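You operate a simulated robot arm through the tools that you are given. There is no shell and no other tool. Be economical: measure what you need, move in short steps, check, and stop when the job is done.

Carry out the task below with a simulated robot arm. There is one attempt and no reset: what you move stays moved.

JOB
Lock out the rig and vent its air.
Fine: stop button in, key off, main switch off, lock bar across, air valve to vent, in that order. The screen ends dark, the gauge at 0.
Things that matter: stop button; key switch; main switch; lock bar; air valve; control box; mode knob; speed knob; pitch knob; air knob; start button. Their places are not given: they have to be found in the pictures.

The check looks at the end state, three seconds after you hand in, the way a careful person would. Anything else that was tipped, shoved, dropped, spilled or broken makes it a failure.

ROBOT AND FRAMES
A 6-joint arm with a two-finger parallel gripper, fixed in place. Base frame: the origin is at the foot of the arm, x ahead of it, y to its left, z up. Units: m, degrees, N and s.
With the tool pointing down near the work surface it reaches from about 0.26 to 0.68 m from the base axis. Its first joint turns from -66.0 to 66.0 degrees. Payload 2.9 kg.
Tool frame: the origin (TCP) lies between the finger pads and is the grasp point; the fingertips stand 0.03 m ahead of it; z points along the fingers, y is the line along which they close. Largest opening 0.11 m; finger width 0.02, thickness 0.01; the body of the gripper, 0.048 by 0.112 m, starts 0.055 m behind the TCP.
Orientation is that of the tool frame in the base frame, as [roll, pitch, yaw] about the fixed x, y, z axes, in that order (R = Rz(yaw) Ry(pitch) Rx(roll)). With the fingers straight down and closing along the base's y, the tool's x points along the base's -x, its y along +y and its z along -z.

CONTROLS
- The arm moves only by the tool play_rows. Its argument "plan" is a list of rows, each an object (a shift or turn left out is 0, a gripper value left out holds the last) with "rot": the turn, a rotation vector about the base's x, y, z in degrees, a list of three; "xyz": the shift along the base's x, y, z in m, a list of three; "claw": the gripper command, from -1 (fully open) to 1 (shut), values between in proportion. In form: [{"rot": [rx, ry, rz], "xyz": [dx, dy, dz], "claw": claw}, ...]. A call has 1 to 8 rows; each row shifts and turns the commanded pose from where the row before left it. Rows are played at 5 a second. More than 0.05 m and 8.6 degrees between two rows, or a gripper value outside its range, and nothing of the call is played. Where a pose cannot be reached the arm comes as near as it can. A force on the tool above 80 N (or 10 N above the force at the start of the call, whichever is more), or a blocked arm, ends the call early, and 0.2 s more pass. Each finger travels about 0.108 m/s and halts on what it meets, pressing with about 24 N; the grip force reading is that of the motor and also rises with nothing between the fingers. The clock runs only during rows and for 0.2 s after the last one: add rows that do not move to give the fingers time. The reply holds the time, the measured pose of the TCP, the force on the tool along the base axes, the opening and the grip force, in the units named above and with some noise.
- Cameras (640 x 400 px; columns grow to the right, rows downward): "scene" is fixed at [0.0722, 0.423, 1.4115]; the picture's right is [-0.83, -0.56, 0.00], its down [-0.16, 0.24, -0.96] and it looks along [0.53, -0.79, -0.29] (base axes); focal length 336 px, centre (320, 200). "wrist" rides on the gripper at [-0.036, 0, -0.057] in the tool frame; the picture's right is [0.00, -1.00, 0.00], its down [0.97, 0.00, -0.24] and it looks along [0.24, 0.00, 0.97] (tool axes); focal length 218 px, centre (320, 200).
- camera(camera): a new picture of that camera. It takes no simulated time.
- probe_pixels(camera, pixels): for up to 12 pixels [column, row] of the newest picture of that camera ("zoom" is the newest enlarged one), the place [x, y, z] in the base frame of the surface seen there, good to about 0.003 m. It takes no simulated time.
- zoom(camera, box): a new picture of the part [left, top, right, bottom] of that camera's present view, enlarged. It takes no simulated time.
- close_job(): hands the job in; it is judged then, once.

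Work in short steps. Measure before you move; look again where a grasp or a placing could have gone wrong, and mend it. You have 80 turns and 38 pictures in all, those below and enlarged ones among them. Open the gripper and draw the arm clear of the work before you hand the job in, unless the task says otherwise; then end with one line.

The tools are called after "Call:" by a JSON object that holds its "name" and its "arguments". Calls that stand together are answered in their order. play_rows: Moves the arm, as the interface text tells. Its arguments: {"type":"object","properties":{"plan":{"type":"array","items":{"type":"object","properties":{"rot":{"type":"array","items":{"type":"number"}},"xyz":{"type":"array","items":{"type":"number"}},"claw":{"type":"number"}}}}},"required":["plan"]} The other tools are called the same way: camera (camera) takes a picture; probe_pixels (camera, pixels) gives the place of the surface under pixels of a picture; zoom (camera, box) takes an enlarged picture of a part of a camera's view; close_job () hands the job in.

At the start:

```text
t: 0.0
eef_pos: [0.3207, -0.1828, 1.1738]
ee_rot: [179.9, 0.0, 180.0]
contact_force: [0.4, 0.2, -0.3]
gripper_width: 0.1102
finger_force: 0.1
```

scene: 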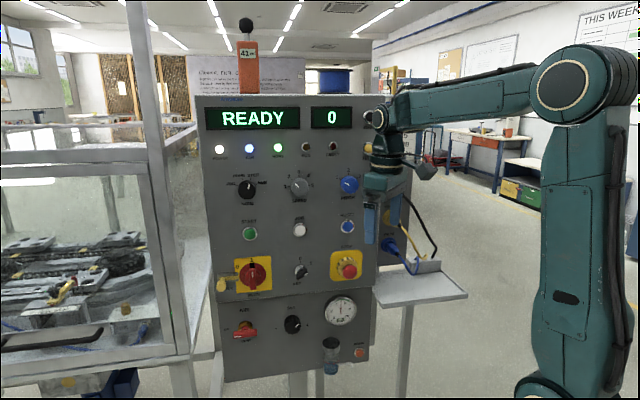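
wrist: 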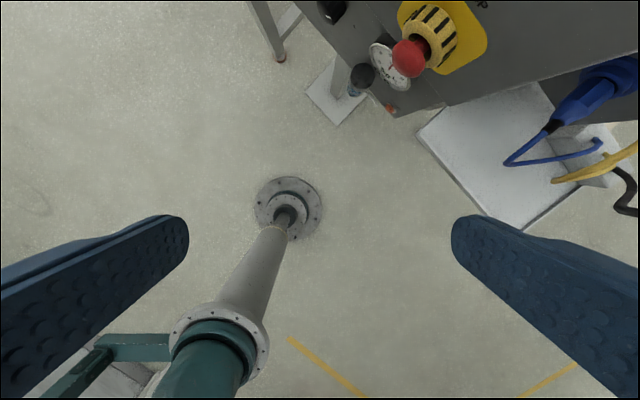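

The scene shows a control box with a red stop button near (347,269), main switch at (252,274), key near (300,272), and air valve near (245,331). I zoom in on the lower panel and the upper panel.

Call:
{"name": "zoom", "arguments": {"camera": "scene", "box": [200, 240, 380, 385]}}

Call:
{"name": "zoom", "arguments": {"camera": "scene", "box": [195, 90, 385, 245]}}

Call:
{"name": "probe_pixels", "arguments": {"camera": "scene", "pixels": [[347, 269], [335, 258], [300, 272], [290, 285], [252, 274], [240, 292], [222, 285], [245, 331], [270, 345], [292, 324], [342, 310], [265, 240]]}}

```text
2.76 times, centred on (290, 312) of scene
```

zoom: 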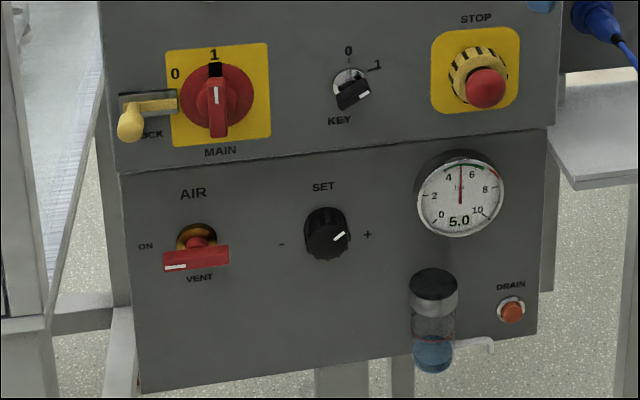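

```text
2.58 times, centred on (290, 168) of scene
```

zoom: 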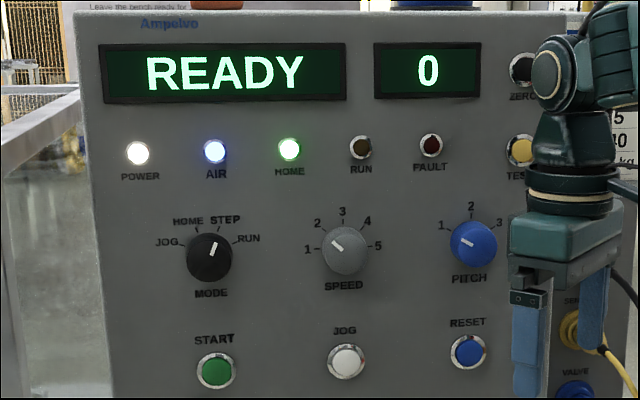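

```text
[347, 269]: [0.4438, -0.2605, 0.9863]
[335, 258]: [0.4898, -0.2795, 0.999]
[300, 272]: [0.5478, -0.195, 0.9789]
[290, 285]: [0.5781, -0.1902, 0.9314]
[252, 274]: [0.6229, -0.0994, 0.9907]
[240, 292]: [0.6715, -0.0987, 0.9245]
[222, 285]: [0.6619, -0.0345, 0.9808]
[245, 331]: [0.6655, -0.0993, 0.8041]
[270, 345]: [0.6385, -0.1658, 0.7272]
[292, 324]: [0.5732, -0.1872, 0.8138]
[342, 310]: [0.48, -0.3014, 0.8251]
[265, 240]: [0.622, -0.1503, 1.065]
```

The box front is a vertical plane x−y≈0.77 with its normal about (−0.71, 0.71, 0). I turn the tool to face it, moving parallel to the panel about 0.19 m out.

Call:
{"name": "play_rows", "arguments": {"plan": [{"rot": [0, 0, -7.5], "xyz": [0.015, 0.02, 0]}, {"rot": [0, 0, -7.5], "xyz": [0.015, 0.02, 0]}, {"rot": [0, 0, -7.5], "xyz": [0.015, 0.02, 0]}, {"rot": [0, 0, -7.5], "xyz": [0.015, 0.02, 0]}, {"rot": [0, 0, -7.5], "xyz": [0.015, 0.02, 0]}, {"rot": [0, 0, -7.5], "xyz": [0.015, 0.02, 0]}, {"rot": [-5.303, -5.303, 0], "xyz": [0.01, 0.01, -0.01]}, {"rot": [-5.303, -5.303, 0], "xyz": [0.01, 0.01, -0.01]}]}}

Call:
{"name": "play_rows", "arguments": {"plan": [{"rot": [-5.303, -5.303, 0], "xyz": [0.01, 0.01, -0.01]}, {"rot": [-5.303, -5.303, 0], "xyz": [0.01, 0.01, -0.01]}, {"rot": [-5.303, -5.303, 0], "xyz": [0, 0, -0.02]}, {"rot": [-5.303, -5.303, 0], "xyz": [0, 0, -0.02]}, {"rot": [-5.303, -5.303, 0], "xyz": [0, 0, -0.02]}, {"rot": [-5.303, -5.303, 0], "xyz": [0, 0, -0.02]}]}}

Call:
{"name": "play_rows", "arguments": {"plan": [{"rot": [-5.303, -5.303, 0]}, {"rot": [-5.303, -5.303, 0]}, {"rot": [-5.303, -5.303, 0]}, {"rot": [-5.303, -5.303, 0]}, {}]}}

Call:
{"name": "camera", "arguments": {"camera": "wrist"}}

Call:
{"name": "camera", "arguments": {"camera": "scene"}}

```text
t: 1.8
eef_pos: [0.4307, -0.0419, 1.1526]
ee_rot: [179.9, 15.2, 134.9]
contact_force: [0.4, 0.5, 0.0]
gripper_width: 0.11
finger_force: 0.0
```

```text
t: 3.2
eef_pos: [0.4518, -0.0231, 1.0534]
ee_rot: [180.0, 60.0, 135.0]
contact_force: [-0.4, 0.8, 0.4]
gripper_width: 0.11
finger_force: 0.1
```

```text
t: 4.4
eef_pos: [0.4515, -0.0227, 1.0539]
ee_rot: [180.0, 85.8, 135.1]
contact_force: [-0.2, 0.1, -0.2]
gripper_width: 0.1102
finger_force: 0.1
out of reach, approached as far as the arm can: row 4
```

```text
33 pictures are left
```

wrist: 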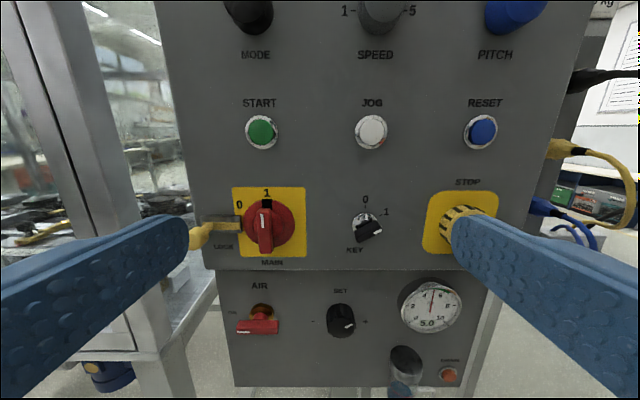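

```text
32 pictures are left
```

scene: 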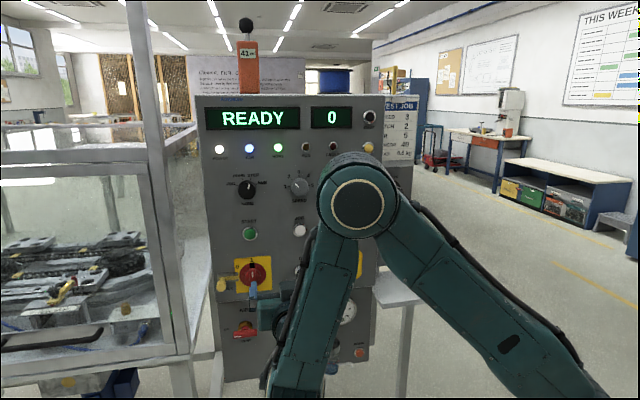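

The wrist view is now frontal: main at (265,222), key at (367,226), air at (258,318), lock at (210,232). I zoom into it for exact places.

Call:
{"name": "zoom", "arguments": {"camera": "wrist", "box": [190, 175, 510, 375]}}

```text
2.00 times, centred on (350, 275) of wrist
```

zoom: 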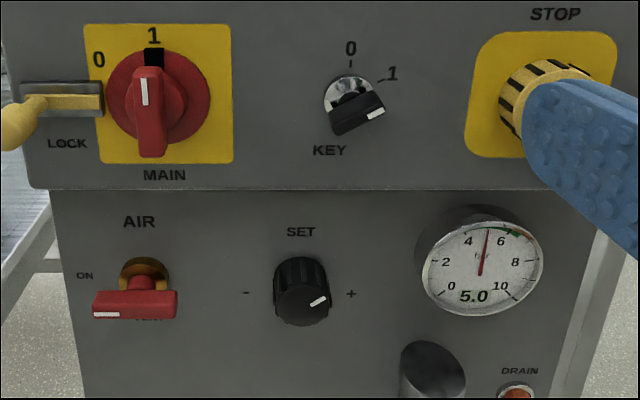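

Now I probe points on the main handle, key, air handle and lock bar in this zoom.

Call:
{"name": "probe_pixels", "arguments": {"camera": "zoom", "pixels": [[145, 80], [152, 140], [185, 100], [95, 150], [220, 40], [375, 113], [345, 127], [342, 85], [95, 313], [170, 312], [145, 285], [135, 268]]}}

Call:
{"name": "probe_pixels", "arguments": {"camera": "zoom", "pixels": [[12, 128], [35, 104], [70, 103], [100, 103], [60, 84], [305, 310], [150, 50], [99, 62], [350, 48], [392, 74], [270, 100], [84, 276]]}}

Call:
{"name": "probe_pixels", "arguments": {"camera": "scene", "pixels": [[357, 262]]}}

```text
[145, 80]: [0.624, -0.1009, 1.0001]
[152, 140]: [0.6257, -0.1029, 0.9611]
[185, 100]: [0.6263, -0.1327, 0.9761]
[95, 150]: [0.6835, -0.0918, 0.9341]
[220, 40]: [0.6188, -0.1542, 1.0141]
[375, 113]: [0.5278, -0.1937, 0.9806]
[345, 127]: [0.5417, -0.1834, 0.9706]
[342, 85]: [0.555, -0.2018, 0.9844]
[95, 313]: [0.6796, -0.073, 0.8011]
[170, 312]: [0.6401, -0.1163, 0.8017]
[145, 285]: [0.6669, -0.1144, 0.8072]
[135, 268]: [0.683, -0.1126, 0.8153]
```

```text
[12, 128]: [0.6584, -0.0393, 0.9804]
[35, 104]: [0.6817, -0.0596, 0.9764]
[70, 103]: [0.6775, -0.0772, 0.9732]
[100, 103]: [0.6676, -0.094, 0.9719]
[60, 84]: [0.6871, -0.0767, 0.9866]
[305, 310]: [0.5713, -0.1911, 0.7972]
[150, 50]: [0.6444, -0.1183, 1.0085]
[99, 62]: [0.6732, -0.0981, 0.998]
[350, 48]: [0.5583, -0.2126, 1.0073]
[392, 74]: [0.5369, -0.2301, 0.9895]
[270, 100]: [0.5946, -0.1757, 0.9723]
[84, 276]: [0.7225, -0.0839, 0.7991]
```

```text
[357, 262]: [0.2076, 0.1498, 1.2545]
```

Computed in panel coordinates, the stop is at about s=−0.126, z=0.978, the key at s=−0.245, main at s=−0.370, lock post at s=−0.438 and the air hub at s=−0.393, z=0.80. I close the gripper and move in front of the stop button.

Call:
{"name": "play_rows", "arguments": {"plan": [{"claw": 1, "xyz": [-0.0153, -0.035, -0.0152]}, {"xyz": [-0.0153, -0.035, -0.0152]}, {"xyz": [-0.0153, -0.035, -0.0152]}, {"xyz": [-0.0153, -0.035, -0.0152]}, {"xyz": [-0.0153, -0.035, -0.0152]}, {}]}}

Call:
{"name": "camera", "arguments": {"camera": "wrist"}}

```text
t: 5.8
eef_pos: [0.4383, -0.2052, 1.0373]
ee_rot: [180.0, 85.3, 135.0]
contact_force: [0.4, 0.5, 0.0]
gripper_width: 0.0
finger_force: 23.7
out of reach, approached as far as the arm can: row 1, 2, 3, 4, 5
```

```text
30 pictures are left
```

wrist: 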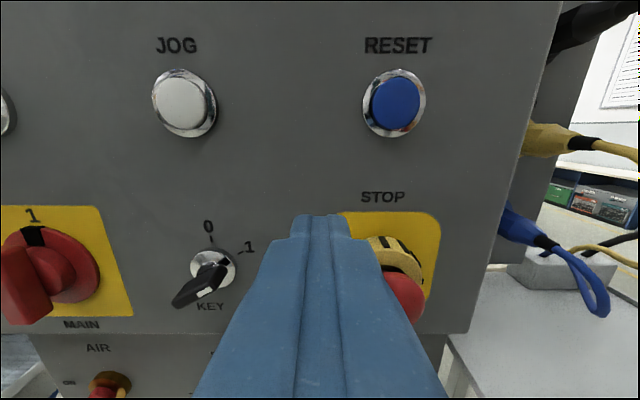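

Pointing level this close to the base is out of reach (the arm stopped at 1.037 high). I tilt the tool down 30° and see whether the commanded point at z≈0.98 is then reached.

Call:
{"name": "play_rows", "arguments": {"plan": [{"rot": [5.303, 5.303, 0]}, {"rot": [5.303, 5.303, 0]}, {"rot": [5.303, 5.303, 0]}, {"rot": [5.303, 5.303, 0], "xyz": [0, 0, 0.006]}, {}]}}

Call:
{"name": "camera", "arguments": {"camera": "wrist"}}

```text
t: 7.0
eef_pos: [0.4359, -0.203, 1.0417]
ee_rot: [180.0, 55.6, 135.0]
contact_force: [0.6, 0.1, -0.6]
gripper_width: 0.0
finger_force: 24.0
```

```text
29 pictures are left
```

wrist: 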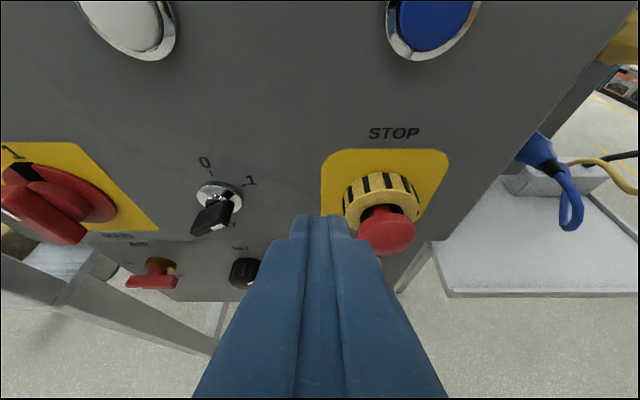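

The command re-bases on the reached pose, now pitch 55.6°. I probe the stop button, whose cap is at (387,230).

Call:
{"name": "probe_pixels", "arguments": {"camera": "wrist", "pixels": [[387, 232], [365, 232], [410, 232], [387, 250], [387, 212], [352, 205], [415, 205], [380, 178]]}}

```text
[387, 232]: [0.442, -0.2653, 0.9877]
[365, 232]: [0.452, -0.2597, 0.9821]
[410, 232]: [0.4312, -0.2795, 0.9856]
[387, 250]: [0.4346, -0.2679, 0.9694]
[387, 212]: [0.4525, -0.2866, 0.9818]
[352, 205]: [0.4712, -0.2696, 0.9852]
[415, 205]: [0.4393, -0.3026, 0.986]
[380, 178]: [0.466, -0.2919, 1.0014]
```

Stop axis at x+y≈0.171, cap face about 0.048 m out, z≈0.976. I back off slightly and go down in front of it.

Call:
{"name": "play_rows", "arguments": {"plan": [{"xyz": [-0.018, 0.005, -0.005]}, {"xyz": [-0.014, -0.014, -0.017]}, {"xyz": [-0.002, -0.009, -0.017]}, {"xyz": [-0.002, -0.008, -0.018]}, {}]}}

Call:
{"name": "zoom", "arguments": {"camera": "wrist", "box": [220, 140, 420, 265]}}

```text
t: 8.2
eef_pos: [0.4017, -0.2295, 0.9847]
ee_rot: [179.9, 55.6, 135.0]
contact_force: [0.9, 0.8, 0.2]
gripper_width: 0.0
finger_force: 23.8
```

```text
3.20 times, centred on (320, 202) of wrist
```

zoom: 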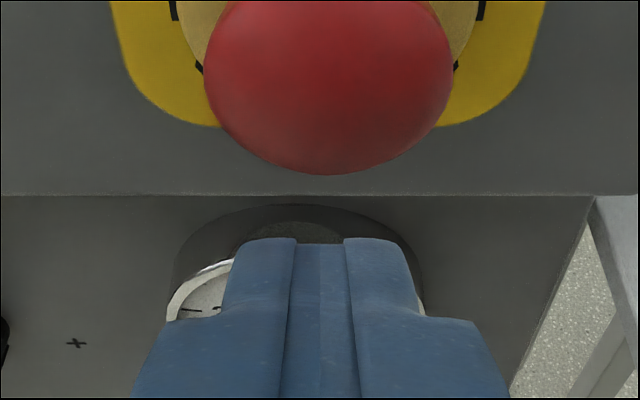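

Laterally aligned with the cap at zoom (328,90). I raise 5 mm and push along (0.707,−0.707) in small steps.

Call:
{"name": "play_rows", "arguments": {"plan": [{"xyz": [0.007, -0.007, 0.005]}, {"xyz": [0.004, -0.004, 0]}, {"xyz": [0.003, -0.003, 0]}, {"xyz": [0.003, -0.003, 0]}, {"xyz": [0.002, -0.002, 0]}, {}]}}

Call:
{"name": "camera", "arguments": {"camera": "scene"}}

```text
t: 9.6
eef_pos: [0.4193, -0.2478, 0.9905]
ee_rot: [-180.0, 55.6, 135.0]
contact_force: [-3.6, 4.0, 0.9]
gripper_width: 0.0002
finger_force: 23.7
```

```text
27 pictures are left
```

scene: 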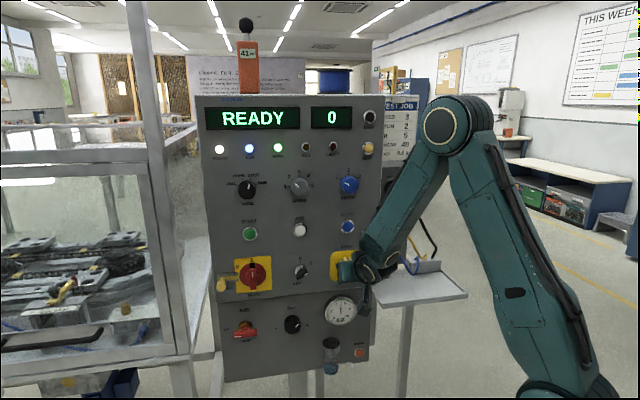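

Contact has just begun (about 5 N), and the screen still reads READY. I push on.

Call:
{"name": "play_rows", "arguments": {"plan": [{"xyz": [0.002, -0.002, 0]}, {"xyz": [0.002, -0.002, 0]}, {"xyz": [0.002, -0.002, 0]}, {"xyz": [0.002, -0.002, 0]}, {}]}}

Call:
{"name": "zoom", "arguments": {"camera": "scene", "box": [195, 90, 395, 290]}}

```text
t: 10.8
eef_pos: [0.425, -0.2536, 0.9894]
ee_rot: [179.9, 55.5, 135.1]
contact_force: [-27.3, 30.9, 11.4]
gripper_width: 0.0
finger_force: 24.1
```

```text
2.00 times, centred on (295, 190) of scene
```

zoom: 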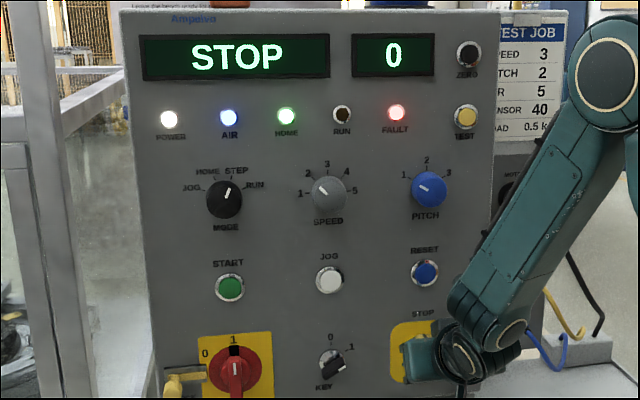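

The screen reads STOP. I back away, move in front of the key (x+y≈0.346) and level the tool.

Call:
{"name": "play_rows", "arguments": {"plan": [{"xyz": [-0.02, 0.02, 0]}, {"xyz": [-0.02, 0.02, 0]}, {"xyz": [0.022, 0.022, 0]}, {"xyz": [0.022, 0.022, 0], "claw": 0}, {"xyz": [0.022, 0.022, 0]}, {"xyz": [0.022, 0.021, 0]}, {}]}}

Call:
{"name": "play_rows", "arguments": {"plan": [{"rot": [-5.303, -5.303, 0], "xyz": [0, 0, -0.002]}, {"rot": [-5.303, -5.303, 0], "xyz": [0, 0, -0.002]}, {"rot": [-5.303, -5.303, 0], "xyz": [0, 0, -0.002]}, {"rot": [-5.303, -5.303, 0], "xyz": [0, 0, -0.002]}, {"rot": [-3.18, -3.18, 0], "xyz": [0, 0, -0.002]}, {}]}}

Call:
{"name": "camera", "arguments": {"camera": "wrist"}}

```text
t: 12.4
eef_pos: [0.4766, -0.1282, 0.9889]
ee_rot: [180.0, 55.6, 135.0]
contact_force: [0.6, 0.6, -0.8]
gripper_width: 0.0549
finger_force: 0.1
```

```text
t: 13.8
eef_pos: [0.4873, -0.1284, 0.989]
ee_rot: [-179.9, 85.2, 135.2]
contact_force: [0.4, -0.3, -0.3]
gripper_width: 0.0548
finger_force: 0.1
out of reach, approached as far as the arm can: row 4, 5
```

```text
25 pictures are left
```

wrist: 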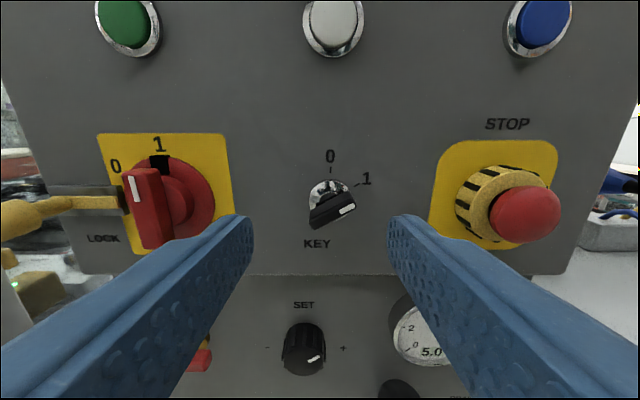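

The key is at (332,208) with pitch at 85°, and the stop cap looks in. I zoom and probe the key.

Call:
{"name": "zoom", "arguments": {"camera": "wrist", "box": [280, 140, 400, 260]}}

Call:
{"name": "probe_pixels", "arguments": {"camera": "wrist", "pixels": [[313, 218], [330, 217], [351, 206], [327, 190], [330, 158], [366, 180], [315, 210], [350, 198]]}}

```text
3.33 times, centred on (340, 200) of wrist
```

zoom: 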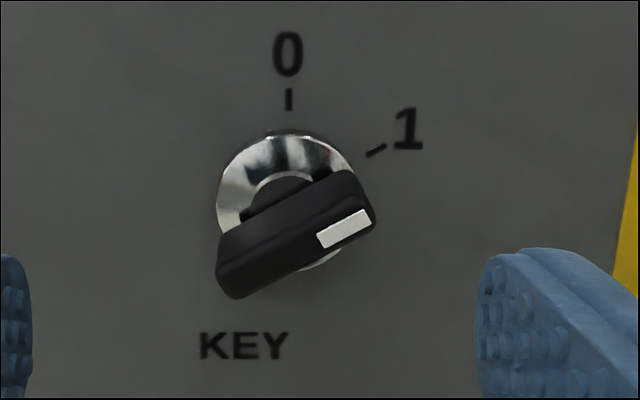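

```text
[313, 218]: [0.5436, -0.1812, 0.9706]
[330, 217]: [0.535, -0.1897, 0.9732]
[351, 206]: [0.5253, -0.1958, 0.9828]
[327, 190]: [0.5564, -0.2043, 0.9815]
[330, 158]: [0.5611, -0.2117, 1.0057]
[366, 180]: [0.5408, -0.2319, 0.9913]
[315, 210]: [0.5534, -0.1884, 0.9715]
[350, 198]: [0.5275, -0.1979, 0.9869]
```

The key's front face runs 62° clockwise from vertical, centred at x+y≈0.348, z≈0.977, 0.033 m out. I roll the tool 62° clockwise and centre it.

Call:
{"name": "play_rows", "arguments": {"plan": [{"rot": [5.46, -5.46, -0.65], "xyz": [-0.0055, -0.0055, 0]}, {"rot": [5.46, -5.46, -0.65], "xyz": [0, 0, -0.01]}, {"rot": [5.46, -5.46, -0.65]}, {"rot": [5.46, -5.46, -0.65]}, {"rot": [5.46, -5.46, -0.65]}, {"rot": [5.46, -5.46, -0.65]}, {"rot": [5.46, -5.46, -0.65]}, {"rot": [5.46, -5.46, -0.65]}]}}

Call:
{"name": "camera", "arguments": {"camera": "wrist"}}

```text
t: 15.6
eef_pos: [0.4861, -0.1344, 0.9808]
ee_rot: [95.9, 27.8, 47.7]
contact_force: [-0.3, -0.2, 0.0]
gripper_width: 0.0548
finger_force: 0.1
out of reach, approached as far as the arm can: row 2
```

```text
23 pictures are left
```

wrist: 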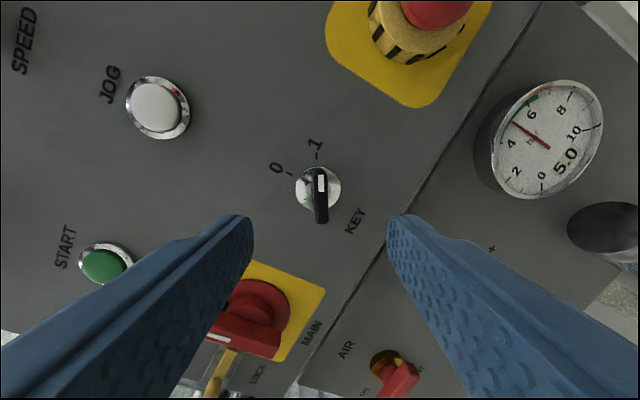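

The key now lies vertically in the view at (320,195), between the fingers. I advance along the normal to have the tips around it.

Call:
{"name": "play_rows", "arguments": {"plan": [{"xyz": [0.01, -0.012, -0.001]}, {"xyz": [0.011, -0.011, -0.001]}, {"xyz": [0.01, -0.011, 0]}, {"xyz": [0.0095, -0.0105, 0]}, {}]}}

Call:
{"name": "zoom", "arguments": {"camera": "wrist", "box": [220, 140, 420, 265]}}

```text
t: 16.8
eef_pos: [0.5261, -0.1793, 0.9769]
ee_rot: [95.5, 27.8, 47.6]
contact_force: [0.9, 0.2, 0.3]
gripper_width: 0.0548
finger_force: 0.1
```

```text
3.20 times, centred on (320, 202) of wrist
```

zoom: 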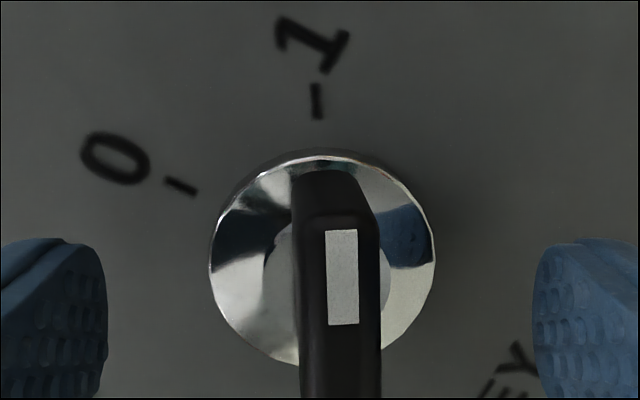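

The key sits about 1 to 2 mm off the finger centre; I shift 1 mm and close on it.

Call:
{"name": "play_rows", "arguments": {"plan": [{"xyz": [-0.0004, -0.0004, -0.001]}, {"claw": 1}, {}, {}]}}

```text
t: 17.8
eef_pos: [0.5257, -0.18, 0.9767]
ee_rot: [95.5, 28.0, 47.7]
contact_force: [-1.5, -2.8, -3.8]
gripper_width: 0.0099
finger_force: 44.8
```

Gripped (width 9.9 mm). I turn counterclockwise 31° first.

Call:
{"name": "play_rows", "arguments": {"plan": [{"rot": [-5.46, 5.46, 0.65]}, {"rot": [-5.46, 5.46, 0.65]}, {"rot": [-5.46, 5.46, 0.65]}, {"rot": [-5.46, 5.46, 0.65]}, {}]}}

```text
t: 19.0
eef_pos: [0.5244, -0.1796, 0.9779]
ee_rot: [99.2, 58.8, 53.1]
contact_force: [1.5, -2.6, -0.4]
gripper_width: 0.0095
finger_force: 44.6
```

Small forces, so the key is turning; I continue the remaining 31°.

Call:
{"name": "play_rows", "arguments": {"plan": [{"rot": [-5.46, 5.46, 0.65]}, {"rot": [-5.46, 5.46, 0.65]}, {"rot": [-5.46, 5.46, 0.65]}, {"rot": [-5.46, 5.46, 0.65]}, {}]}}

Call:
{"name": "zoom", "arguments": {"camera": "wrist", "box": [220, 140, 420, 265]}}

```text
t: 20.2
eef_pos: [0.5269, -0.1788, 0.9781]
ee_rot: [-179.3, 85.1, 135.6]
contact_force: [5.6, 0.0, 5.9]
gripper_width: 0.0088
finger_force: 44.6
```

```text
3.20 times, centred on (320, 202) of wrist
```

zoom: 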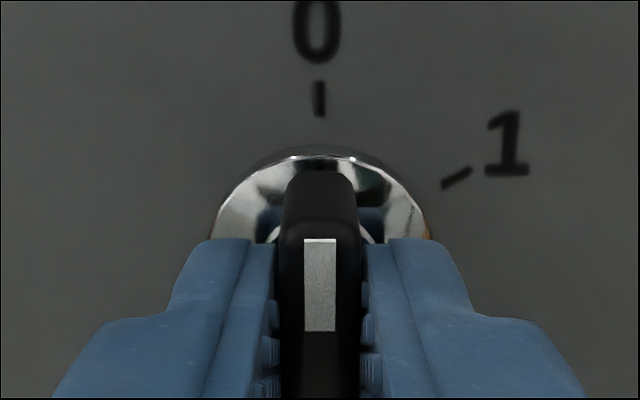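

The key points at 0. I open, back out, and move in front of the main switch.

Call:
{"name": "play_rows", "arguments": {"plan": [{"claw": 0}, {}, {"xyz": [-0.017, 0.017, 0]}, {"xyz": [-0.017, 0.017, 0]}, {"xyz": [-0.017, 0.017, 0]}, {"xyz": [0.03, 0.029, 0.001]}, {"xyz": [0.03, 0.029, 0.001]}, {"xyz": [0.029, 0.028, 0]}]}}

Call:
{"name": "camera", "arguments": {"camera": "wrist"}}

Call:
{"name": "zoom", "arguments": {"camera": "scene", "box": [195, 90, 395, 290]}}

```text
t: 22.0
eef_pos: [0.5708, -0.045, 0.9841]
ee_rot: [-179.6, 85.2, 135.3]
contact_force: [-0.5, -0.6, -1.1]
gripper_width: 0.0547
finger_force: 0.0
out of reach, approached as far as the arm can: row 5
```

```text
20 pictures are left
```

wrist: 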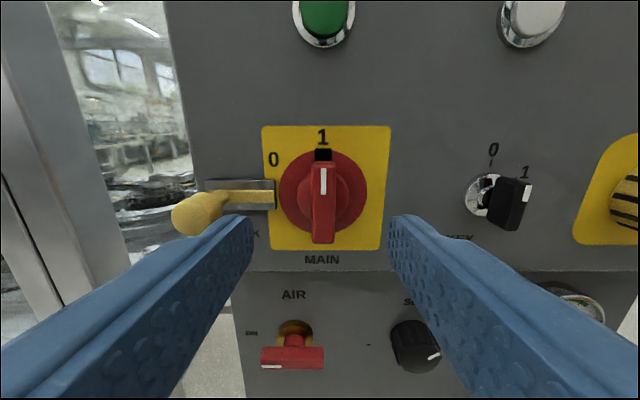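

```text
2.00 times, centred on (295, 190) of scene
```

zoom: 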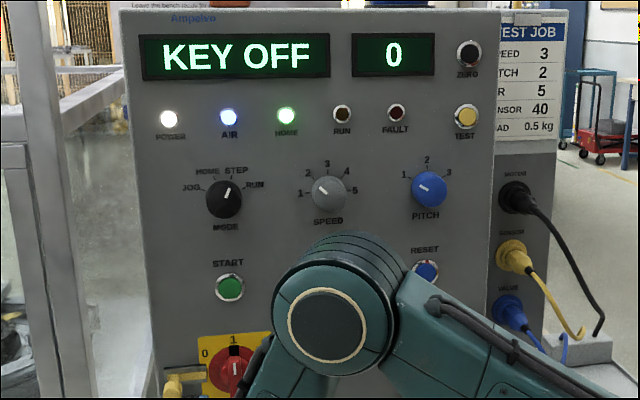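

The screen reads KEY OFF. Main handle is at (323,200), upright. I probe it before gripping.

Call:
{"name": "probe_pixels", "arguments": {"camera": "wrist", "pixels": [[323, 182], [323, 225], [315, 225], [333, 225], [355, 195], [323, 156], [200, 212], [230, 197], [255, 197], [268, 197], [240, 184], [225, 200]]}}

```text
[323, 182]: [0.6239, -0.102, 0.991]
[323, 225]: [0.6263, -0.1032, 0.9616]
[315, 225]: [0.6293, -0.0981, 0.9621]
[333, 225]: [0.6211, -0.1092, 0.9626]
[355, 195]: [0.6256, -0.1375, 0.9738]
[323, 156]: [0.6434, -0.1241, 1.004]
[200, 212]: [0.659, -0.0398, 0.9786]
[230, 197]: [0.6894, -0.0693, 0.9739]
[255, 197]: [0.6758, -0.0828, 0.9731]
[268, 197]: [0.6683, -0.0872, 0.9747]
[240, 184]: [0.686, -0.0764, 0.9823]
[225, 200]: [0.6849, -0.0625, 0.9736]
```

Handle axis at x+y≈0.522, face 0.032 m out. I narrow the opening to 36 mm and advance.

Call:
{"name": "play_rows", "arguments": {"plan": [{"claw": 0.345, "xyz": [0.0, -0.003, -0.003]}, {"xyz": [0.011, -0.011, 0]}, {"xyz": [0.011, -0.011, 0]}, {"xyz": [0.011, -0.011, 0]}, {"xyz": [0.0102, -0.011, 0]}, {}]}}

Call:
{"name": "zoom", "arguments": {"camera": "wrist", "box": [220, 140, 420, 265]}}

```text
t: 23.4
eef_pos: [0.6165, -0.0886, 0.9825]
ee_rot: [-179.3, 85.3, 135.7]
contact_force: [-10.5, 8.5, 0.2]
gripper_width: 0.0368
finger_force: 0.6
```

```text
3.20 times, centred on (320, 202) of wrist
```

zoom: 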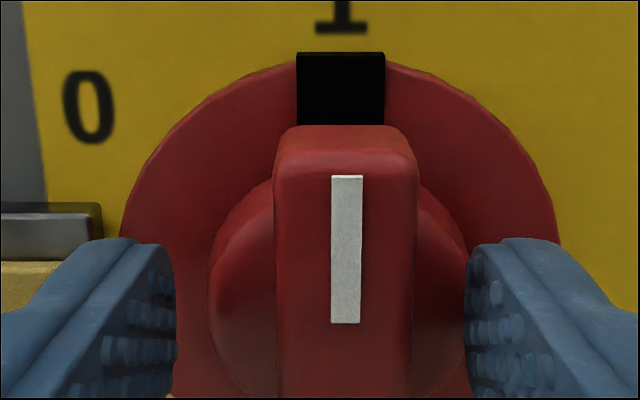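

There is 13 N of contact, probably the left finger on the lock housing, and the handle is 2–3 mm to the right. I back off 4 mm, shift right, and look at the force.

Call:
{"name": "play_rows", "arguments": {"plan": [{"xyz": [-0.003, 0.003, -0.002]}, {"xyz": [-0.0025, -0.0025, 0]}, {}]}}

```text
t: 24.2
eef_pos: [0.6111, -0.0893, 0.9791]
ee_rot: [-179.8, 85.2, 135.2]
contact_force: [0.0, -0.5, -1.0]
gripper_width: 0.0362
finger_force: 0.1
```

Free of contact. I close on the handle.

Call:
{"name": "play_rows", "arguments": {"plan": [{"claw": 1}, {}, {}]}}

Call:
{"name": "play_rows", "arguments": {"plan": [{"rot": [-5.46, 5.46, 0.65]}, {"rot": [-5.46, 5.46, 0.65]}, {"rot": [-5.46, 5.46, 0.65]}, {"rot": [-5.46, 5.46, 0.65]}, {}]}}

Call:
{"name": "zoom", "arguments": {"camera": "wrist", "box": [200, 120, 440, 270]}}

```text
t: 25.0
eef_pos: [0.6129, -0.0882, 0.9805]
ee_rot: [179.4, 85.2, 134.5]
contact_force: [10.3, 1.9, -1.1]
gripper_width: 0.016
finger_force: 45.2
```

```text
t: 26.2
eef_pos: [0.6129, -0.0879, 0.9802]
ee_rot: [-99.4, 58.6, -142.8]
contact_force: [21.4, 13.8, -5.1]
gripper_width: 0.016
finger_force: 45.1
```

```text
2.67 times, centred on (320, 195) of wrist
```

zoom: 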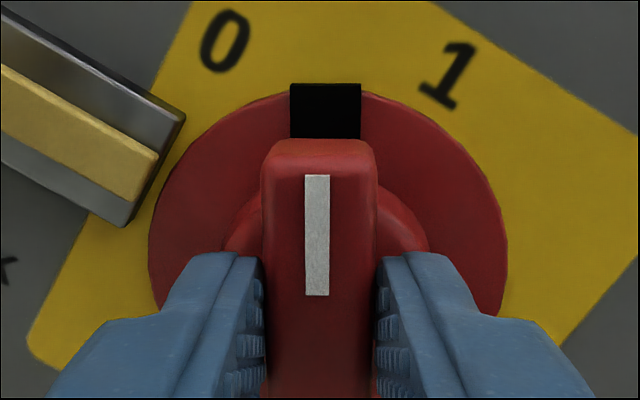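

The switch turns along with the tool, slot included. I continue another 31°, easing 1.5 mm to the left to shed the side load.

Call:
{"name": "play_rows", "arguments": {"plan": [{"rot": [-5.46, 5.46, 0.65], "xyz": [0.001, 0.001, 0]}, {"rot": [-5.46, 5.46, 0.65]}, {"rot": [-5.46, 5.46, 0.65]}, {"rot": [-5.46, 5.46, 0.65]}, {}]}}

Call:
{"name": "zoom", "arguments": {"camera": "wrist", "box": [200, 120, 440, 270]}}

Call:
{"name": "zoom", "arguments": {"camera": "scene", "box": [195, 90, 395, 290]}}

```text
t: 27.4
eef_pos: [0.6127, -0.0873, 0.9786]
ee_rot: [-95.7, 27.7, -137.4]
contact_force: [11.8, 15.2, -11.7]
gripper_width: 0.0165
finger_force: 45.0
```

```text
2.67 times, centred on (320, 195) of wrist
```

zoom: 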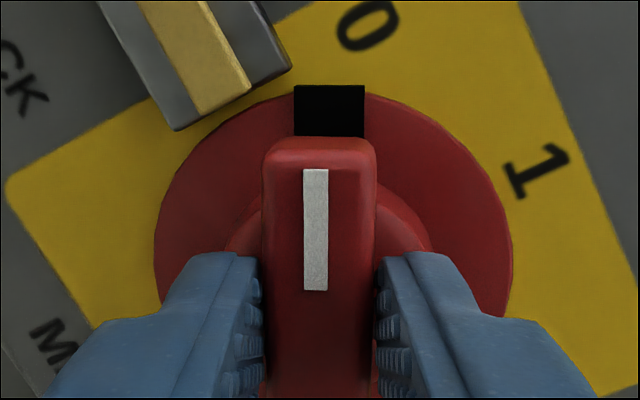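

```text
2.00 times, centred on (295, 190) of scene
```

zoom: 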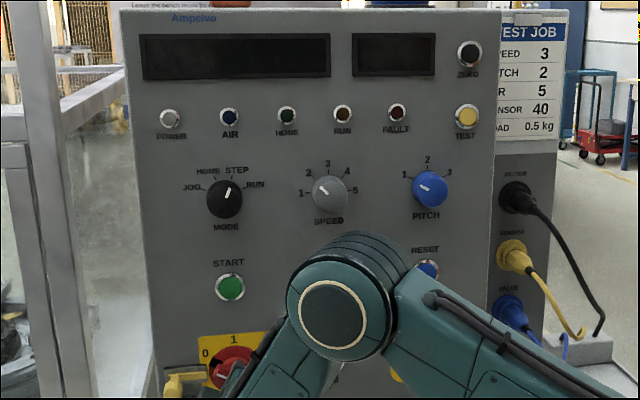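

The screen went dark. The slot still is not facing the bar, so I continue about 28° more.

Call:
{"name": "play_rows", "arguments": {"plan": [{"rot": [-4.93, 4.93, 0.59]}, {"rot": [-4.93, 4.93, 0.59]}, {"rot": [-4.93, 4.93, 0.59]}, {"rot": [-4.93, 4.93, 0.59]}, {}]}}

Call:
{"name": "zoom", "arguments": {"camera": "wrist", "box": [200, 120, 440, 270]}}

```text
t: 28.6
eef_pos: [0.6132, -0.087, 0.978]
ee_rot: [-95.1, -0.1, -135.0]
contact_force: [-2.8, 17.8, -22.7]
gripper_width: 0.0166
finger_force: 44.6
```

```text
2.67 times, centred on (320, 195) of wrist
```

zoom: 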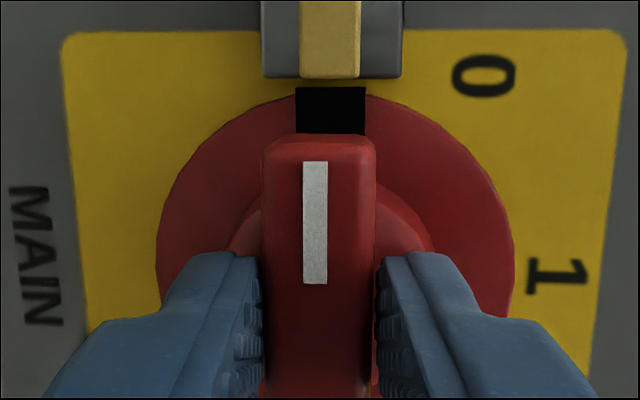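

The slot now faces the lock bar. I release, back out, and move in front of the lock's knob.

Call:
{"name": "play_rows", "arguments": {"plan": [{"claw": 0.345}, {}, {"xyz": [-0.017, 0.017, 0]}, {"xyz": [-0.017, 0.017, 0]}, {"xyz": [-0.014, 0.014, 0]}, {"xyz": [0.02, 0.02, 0]}, {"xyz": [0.02, 0.02, 0]}, {}]}}

Call:
{"name": "camera", "arguments": {"camera": "wrist"}}

Call:
{"name": "zoom", "arguments": {"camera": "scene", "box": [190, 230, 290, 310]}}

```text
t: 30.4
eef_pos: [0.6038, 0.001, 0.9812]
ee_rot: [-94.8, 0.0, -135.0]
contact_force: [-0.5, -0.3, -0.8]
gripper_width: 0.036
finger_force: 0.1
```

```text
13 pictures are left
```

wrist: 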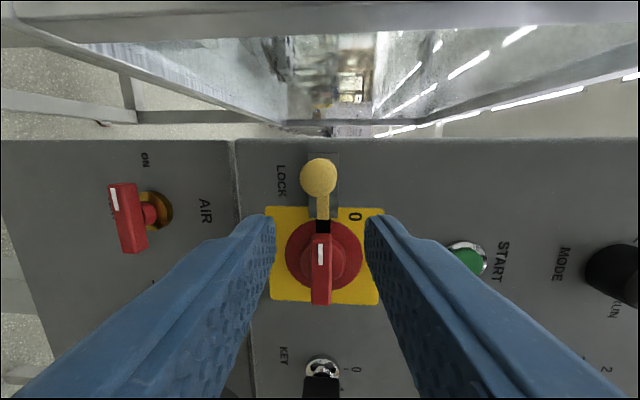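

```text
5.00 times, centred on (240, 270) of scene
```

zoom: 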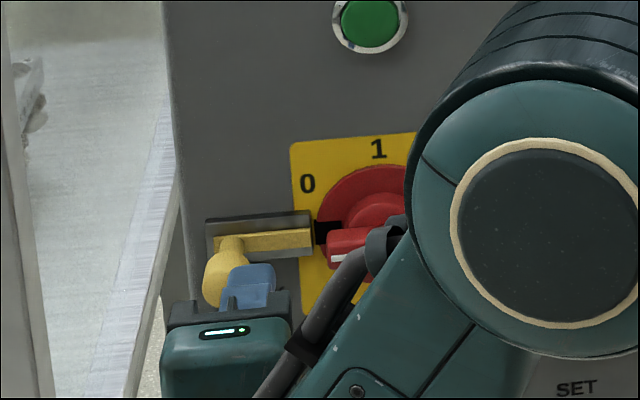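

Main holds at 0. The lock knob is at (318,176) with the bar below it; I probe the knob and bar.

Call:
{"name": "probe_pixels", "arguments": {"camera": "wrist", "pixels": [[318, 176], [304, 176], [333, 176], [318, 163], [318, 190], [323, 205], [322, 228], [320, 250], [320, 100], [320, 15], [320, 132], [315, 295]]}}

```text
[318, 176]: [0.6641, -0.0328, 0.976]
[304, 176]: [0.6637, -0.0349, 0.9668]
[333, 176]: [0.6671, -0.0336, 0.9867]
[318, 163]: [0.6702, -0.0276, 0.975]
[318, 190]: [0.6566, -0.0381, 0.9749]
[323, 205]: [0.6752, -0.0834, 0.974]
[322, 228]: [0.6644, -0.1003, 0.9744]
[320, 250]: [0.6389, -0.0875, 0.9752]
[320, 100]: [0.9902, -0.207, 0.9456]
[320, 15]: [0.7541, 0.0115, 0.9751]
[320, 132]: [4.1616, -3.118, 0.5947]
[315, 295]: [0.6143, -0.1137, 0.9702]
```

Knob axis is at x+y≈0.631, z≈0.976, front 0.052 m out. I centre on it and advance with the fingers above and below it.

Call:
{"name": "play_rows", "arguments": {"plan": [{"xyz": [0.013, 0.013, -0.0015]}, {"xyz": [0.011, -0.011, 0]}, {"xyz": [0.011, -0.011, 0]}, {"xyz": [0.011, -0.011, 0]}, {"xyz": [0.011, -0.011, 0]}, {}]}}

Call:
{"name": "zoom", "arguments": {"camera": "wrist", "box": [200, 120, 440, 270]}}

```text
t: 31.8
eef_pos: [0.6625, -0.0303, 0.9783]
ee_rot: [-94.7, 0.0, -135.0]
contact_force: [0.4, -0.4, 1.2]
gripper_width: 0.0358
finger_force: 0.0
```

```text
2.67 times, centred on (320, 195) of wrist
```

zoom: 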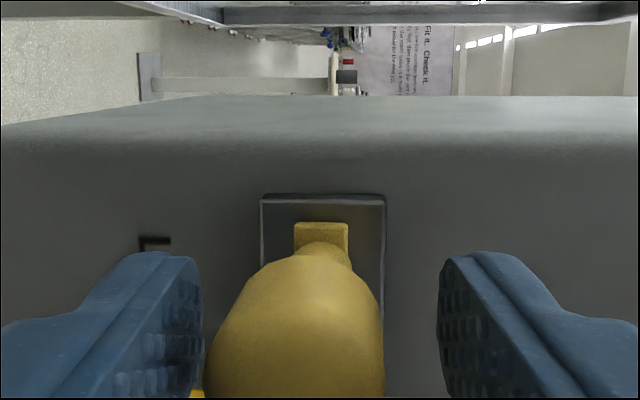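

The knob sits between the fingers, about 2 mm low. I shift down, close, and slide right 10 mm.

Call:
{"name": "play_rows", "arguments": {"plan": [{"xyz": [0, 0, -0.002]}, {"claw": 1}, {}, {}, {"xyz": [-0.0035, -0.0035, 0]}, {"xyz": [-0.0035, -0.0035, 0]}, {}]}}

```text
t: 33.4
eef_pos: [0.6559, -0.0397, 0.9765]
ee_rot: [-94.8, 0.0, -135.0]
contact_force: [5.2, -6.7, -5.4]
gripper_width: 0.0225
finger_force: 45.7
```

Gripped at 22 mm and sliding with little force. I keep sliding right until it stops.

Call:
{"name": "play_rows", "arguments": {"plan": [{"xyz": [-0.0035, -0.0035, 0]}, {"xyz": [-0.0035, -0.0035, 0]}, {"xyz": [-0.0035, -0.0035, 0]}, {}]}}

Call:
{"name": "zoom", "arguments": {"camera": "wrist", "box": [200, 100, 440, 270]}}

```text
t: 34.4
eef_pos: [0.6459, -0.0454, 0.9757]
ee_rot: [-94.8, 0.3, -134.4]
contact_force: [32.8, 16.1, -6.5]
gripper_width: 0.0225
finger_force: 45.0
```

```text
2.35 times, centred on (320, 185) of wrist
```

zoom: 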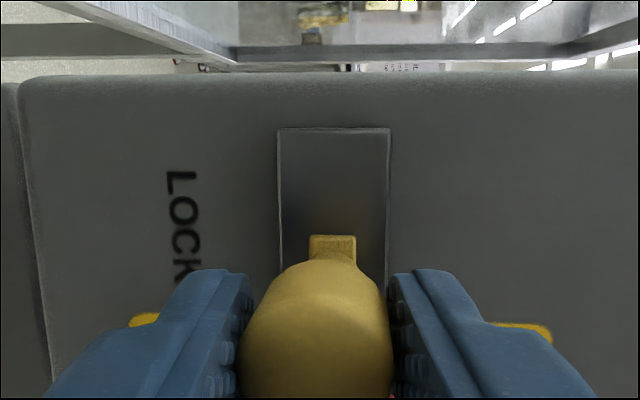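

Travelled about 23 mm and resistance rose to 36 N. I push another 3 mm to see whether this is the end stop.

Call:
{"name": "play_rows", "arguments": {"plan": [{"xyz": [-0.0015, -0.0015, 0]}, {"xyz": [-0.0015, -0.0015, 0]}, {}]}}

```text
t: 35.2
eef_pos: [0.6443, -0.0468, 0.9776]
ee_rot: [-94.6, 0.2, -134.2]
contact_force: [25.8, 22.3, -2.7]
gripper_width: 0.0225
finger_force: 45.6
```

Barely moved further. I release, back out, and inspect.

Call:
{"name": "play_rows", "arguments": {"plan": [{"claw": 0.345, "xyz": [0.002, 0.002, 0]}, {}, {"xyz": [-0.015, 0.015, 0]}, {"xyz": [-0.015, 0.015, 0]}, {"xyz": [-0.015, 0.015, 0]}, {}]}}

Call:
{"name": "zoom", "arguments": {"camera": "wrist", "box": [220, 110, 420, 290]}}

Call:
{"name": "probe_pixels", "arguments": {"camera": "zoom", "pixels": [[320, 200], [320, 150]]}}

```text
t: 36.6
eef_pos: [0.5966, -0.004, 0.9751]
ee_rot: [-94.9, -0.1, -135.0]
contact_force: [0.9, -0.8, -0.5]
gripper_width: 0.0361
finger_force: 0.0
```

```text
2.22 times, centred on (320, 200) of wrist
```

zoom: 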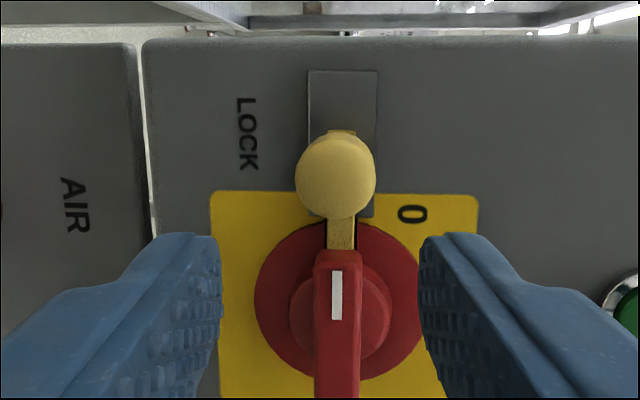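

```text
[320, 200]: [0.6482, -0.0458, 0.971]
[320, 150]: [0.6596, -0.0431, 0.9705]
```

The bar has entered the slot up to the handle. I probe how far the knob travelled.

Call:
{"name": "probe_pixels", "arguments": {"camera": "zoom", "pixels": [[335, 175], [335, 150], [335, 205], [310, 175], [362, 175], [341, 230], [341, 245], [341, 78], [341, 100], [340, 262]]}}

```text
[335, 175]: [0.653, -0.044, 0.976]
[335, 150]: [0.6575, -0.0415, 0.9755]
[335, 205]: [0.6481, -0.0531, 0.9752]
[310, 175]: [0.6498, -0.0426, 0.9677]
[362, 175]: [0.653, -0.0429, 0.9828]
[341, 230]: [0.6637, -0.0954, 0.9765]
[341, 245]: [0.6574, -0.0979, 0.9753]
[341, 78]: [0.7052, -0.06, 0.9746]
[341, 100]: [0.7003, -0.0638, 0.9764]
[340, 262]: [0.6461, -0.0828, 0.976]
```

The knob travelled about 17 mm net (my release may have dragged it back slightly). I close the fingers, place them left of the knob, and push it right to its stop.

Call:
{"name": "play_rows", "arguments": {"plan": [{"claw": 1, "xyz": [0.014, 0.014, 0.002]}, {"xyz": [0.0137, 0.0137, 0.002]}, {"xyz": [0.014, -0.014, 0]}, {"xyz": [0.014, -0.014, 0]}, {"xyz": [0.0142, -0.0142, 0]}, {}]}}

Call:
{"name": "play_rows", "arguments": {"plan": [{"xyz": [-0.003, -0.003, 0]}, {"xyz": [-0.0025, -0.0025, 0]}, {"xyz": [-0.002, -0.002, 0]}, {}]}}

```text
t: 38.0
eef_pos: [0.6664, -0.0185, 0.9816]
ee_rot: [-94.8, -0.1, -134.9]
contact_force: [-0.3, 0.1, -0.1]
gripper_width: 0.0002
finger_force: 23.9
```

```text
t: 39.0
eef_pos: [0.6611, -0.0261, 0.9802]
ee_rot: [-94.8, 0.1, -134.8]
contact_force: [4.3, 2.5, -0.1]
gripper_width: 0.0
finger_force: 23.7
```

Contact with about 5 N at x+y=0.635. I push on in small steps.

Call:
{"name": "play_rows", "arguments": {"plan": [{"xyz": [-0.0015, -0.0015, 0]}, {"xyz": [-0.0015, -0.0015, 0]}, {"xyz": [-0.0015, -0.0015, 0]}, {}]}}

Call:
{"name": "play_rows", "arguments": {"plan": [{"xyz": [-0.0015, -0.0015, 0]}, {"xyz": [-0.0015, -0.0015, 0]}, {}]}}

```text
t: 40.0
eef_pos: [0.6585, -0.0282, 0.9814]
ee_rot: [-94.6, 0.4, -134.3]
contact_force: [30.2, 20.4, 2.4]
gripper_width: 0.0001
finger_force: 24.3
```

```text
t: 40.8
eef_pos: [0.657, -0.0275, 0.981]
ee_rot: [-94.6, 0.7, -133.9]
contact_force: [47.1, 23.1, 1.9]
gripper_width: 0.0001
finger_force: 24.2
```

The knob is firm against its stop (over 50 N, with no real movement). I retreat and roll the tool clockwise back toward nominal.

Call:
{"name": "play_rows", "arguments": {"plan": [{"xyz": [0.007, 0.007, 0]}, {"xyz": [-0.02, 0.02, 0]}, {"xyz": [-0.025, 0.025, 0]}, {"rot": [5.636, -5.636, -0.67], "xyz": [-0.01, -0.005, -0.01]}, {"rot": [5.636, -5.636, -0.67], "xyz": [-0.01, -0.01, -0.01]}, {"rot": [5.636, -5.636, -0.67], "xyz": [-0.01, -0.01, -0.01]}, {"rot": [5.636, -5.636, -0.67], "xyz": [0, 0, -0.01]}, {"rot": [5.636, -5.636, -0.67], "xyz": [0, 0, -0.01]}]}}

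Call:
{"name": "play_rows", "arguments": {"plan": [{"rot": [5.636, -5.636, -0.67], "xyz": [0, 0, -0.015]}, {"rot": [5.636, -5.636, -0.67], "xyz": [0, 0, -0.015]}, {"rot": [5.636, -5.636, -0.67], "xyz": [0, 0, -0.015]}, {"rot": [5.636, -5.636, -0.67], "xyz": [0, 0, -0.015]}, {"rot": [5.636, -5.636, -0.67], "xyz": [0, 0, -0.015], "claw": 0.1}, {"rot": [5.636, -5.636, -0.67], "xyz": [0, 0, -0.015]}, {"rot": [1.41, -1.41, -0.17], "xyz": [0, 0, -0.02]}, {}]}}

Call:
{"name": "camera", "arguments": {"camera": "wrist"}}

```text
t: 42.6
eef_pos: [0.5852, -0.0074, 0.9315]
ee_rot: [-96.2, 40.1, -139.0]
contact_force: [0.5, -0.4, 0.6]
gripper_width: 0.0002
finger_force: 23.8
```

```text
t: 44.4
eef_pos: [0.5838, -0.0076, 0.8198]
ee_rot: [178.1, 85.2, 133.1]
contact_force: [-1.1, -0.1, -0.2]
gripper_width: 0.0498
finger_force: 0.1
```

```text
8 pictures are left
```

wrist: 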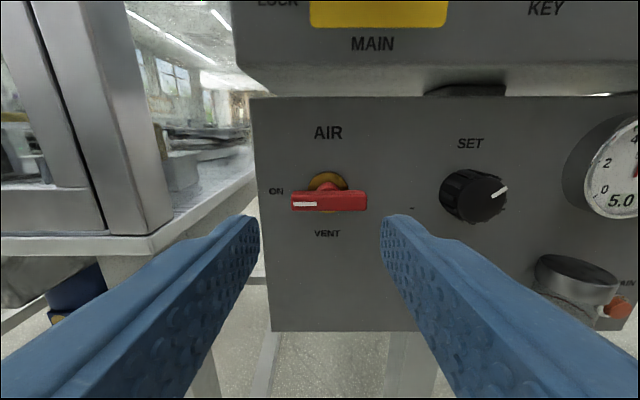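

The valve handle is at (330,200), mark at ON (left). I probe it and its hub.

Call:
{"name": "probe_pixels", "arguments": {"camera": "wrist", "pixels": [[293, 203], [330, 203], [365, 203], [330, 193], [330, 210], [328, 176], [318, 180], [345, 180], [328, 233], [276, 191], [330, 260], [110, 200]]}}

```text
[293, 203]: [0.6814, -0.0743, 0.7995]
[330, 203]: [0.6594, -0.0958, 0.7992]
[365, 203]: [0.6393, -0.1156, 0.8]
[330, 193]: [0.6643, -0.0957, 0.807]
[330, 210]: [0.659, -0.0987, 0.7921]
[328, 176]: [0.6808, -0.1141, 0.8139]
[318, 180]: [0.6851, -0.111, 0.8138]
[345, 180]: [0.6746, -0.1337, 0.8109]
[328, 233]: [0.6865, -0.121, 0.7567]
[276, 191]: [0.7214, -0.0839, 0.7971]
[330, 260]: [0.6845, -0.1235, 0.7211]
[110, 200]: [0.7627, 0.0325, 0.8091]
```

Hub at x+y≈0.5665, z≈0.799, handle face at x−y≈0.7555. I roll the tool 90° clockwise so the fingers close across the bar.

Call:
{"name": "play_rows", "arguments": {"plan": [{"rot": [5.284, -5.284, -0.63], "xyz": [0, -0.004, -0.006]}, {"rot": [5.284, -5.284, -0.63], "xyz": [0, -0.005, -0.006]}, {"rot": [5.284, -5.284, -0.63], "xyz": [0, 0, -0.006]}, {"rot": [5.284, -5.284, -0.63]}, {"rot": [5.284, -5.284, -0.63]}, {"rot": [5.284, -5.284, -0.63]}]}}

Call:
{"name": "play_rows", "arguments": {"plan": [{"rot": [5.284, -5.284, -0.63]}, {"rot": [5.284, -5.284, -0.63]}, {"rot": [5.284, -5.284, -0.63]}, {"rot": [5.284, -5.284, -0.63]}, {"rot": [5.284, -5.284, -0.63]}, {"rot": [5.284, -5.284, -0.63]}, {}]}}

Call:
{"name": "camera", "arguments": {"camera": "wrist"}}

```text
t: 45.8
eef_pos: [0.5845, -0.0164, 0.8025]
ee_rot: [96.9, 44.6, 49.8]
contact_force: [-0.5, 0.4, 0.3]
gripper_width: 0.0498
finger_force: 0.1
```

```text
t: 47.4
eef_pos: [0.5835, -0.0158, 0.8023]
ee_rot: [94.9, -0.1, 45.0]
contact_force: [0.8, 0.8, 0.3]
gripper_width: 0.0494
finger_force: 0.1
```

```text
7 pictures are left
```

wrist: 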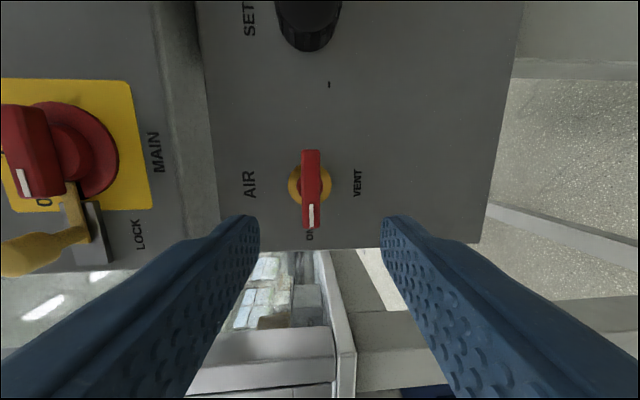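

The bar is vertical in the view at (312,190). I advance 0.094 m along the normal and check before closing.

Call:
{"name": "play_rows", "arguments": {"plan": [{"xyz": [0.0134, -0.0134, 0]}, {"xyz": [0.0134, -0.0134, 0]}, {"xyz": [0.0134, -0.0134, 0]}, {"xyz": [0.0134, -0.0134, 0]}, {"xyz": [0.0125, -0.0131, 0]}, {}]}}

Call:
{"name": "zoom", "arguments": {"camera": "wrist", "box": [200, 120, 440, 270]}}

```text
t: 48.8
eef_pos: [0.6508, -0.0834, 0.8023]
ee_rot: [95.0, 0.0, 45.0]
contact_force: [-0.2, 0.1, 0.3]
gripper_width: 0.0497
finger_force: 0.2
```

```text
2.67 times, centred on (320, 195) of wrist
```

zoom: 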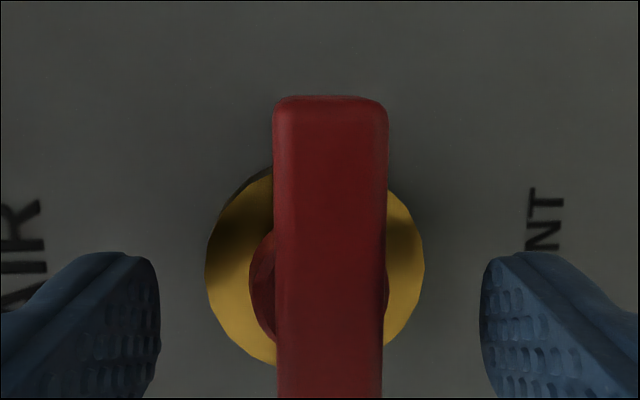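

The bar is centred between the fingers. I close and turn counterclockwise 31°.

Call:
{"name": "play_rows", "arguments": {"plan": [{"claw": 1}, {}, {}]}}

Call:
{"name": "play_rows", "arguments": {"plan": [{"rot": [-5.284, 5.284, 0.63]}, {"rot": [-5.284, 5.284, 0.63]}, {"rot": [-5.284, 5.284, 0.63]}, {"rot": [-5.284, 5.284, 0.63]}, {}]}}

Call:
{"name": "play_rows", "arguments": {"plan": [{"rot": [-5.284, 5.284, 0.63]}, {"rot": [-5.284, 5.284, 0.63]}, {"rot": [-5.284, 5.284, 0.63]}, {"rot": [-5.284, 5.284, 0.63]}, {}]}}

```text
t: 49.6
eef_pos: [0.6509, -0.0835, 0.8046]
ee_rot: [94.8, 0.0, 45.0]
contact_force: [0.1, -1.7, 5.1]
gripper_width: 0.0199
finger_force: 44.6
```

```text
t: 50.8
eef_pos: [0.6512, -0.0827, 0.8031]
ee_rot: [95.5, 29.9, 47.7]
contact_force: [2.9, -1.9, 11.4]
gripper_width: 0.0199
finger_force: 45.2
```

```text
t: 52.0
eef_pos: [0.6493, -0.0831, 0.8009]
ee_rot: [100.2, 59.9, 53.8]
contact_force: [-8.8, 9.4, 2.9]
gripper_width: 0.0151
finger_force: 44.8
```

60° done with low forces; the fingers have settled flatter (15 mm). I turn the last 30° and look.

Call:
{"name": "play_rows", "arguments": {"plan": [{"rot": [-5.284, 5.284, 0.63]}, {"rot": [-5.284, 5.284, 0.63]}, {"rot": [-5.284, 5.284, 0.63]}, {"rot": [-5.284, 5.284, 0.63]}, {}]}}

Call:
{"name": "camera", "arguments": {"camera": "wrist"}}

```text
t: 53.2
eef_pos: [0.6489, -0.0842, 0.7992]
ee_rot: [-177.3, 85.0, 137.4]
contact_force: [-36.2, 13.2, -7.4]
gripper_width: 0.0149
finger_force: 45.1
```

```text
5 pictures are left
```

wrist: 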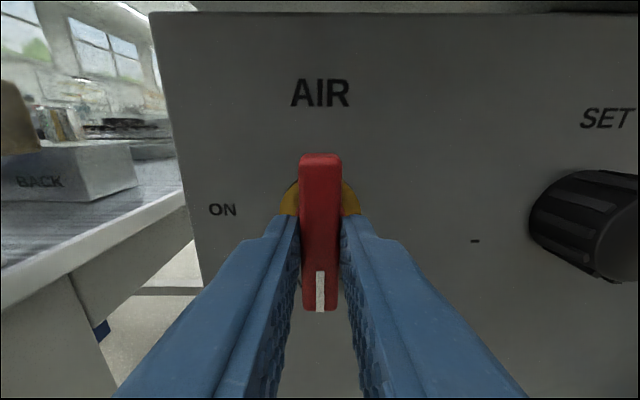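

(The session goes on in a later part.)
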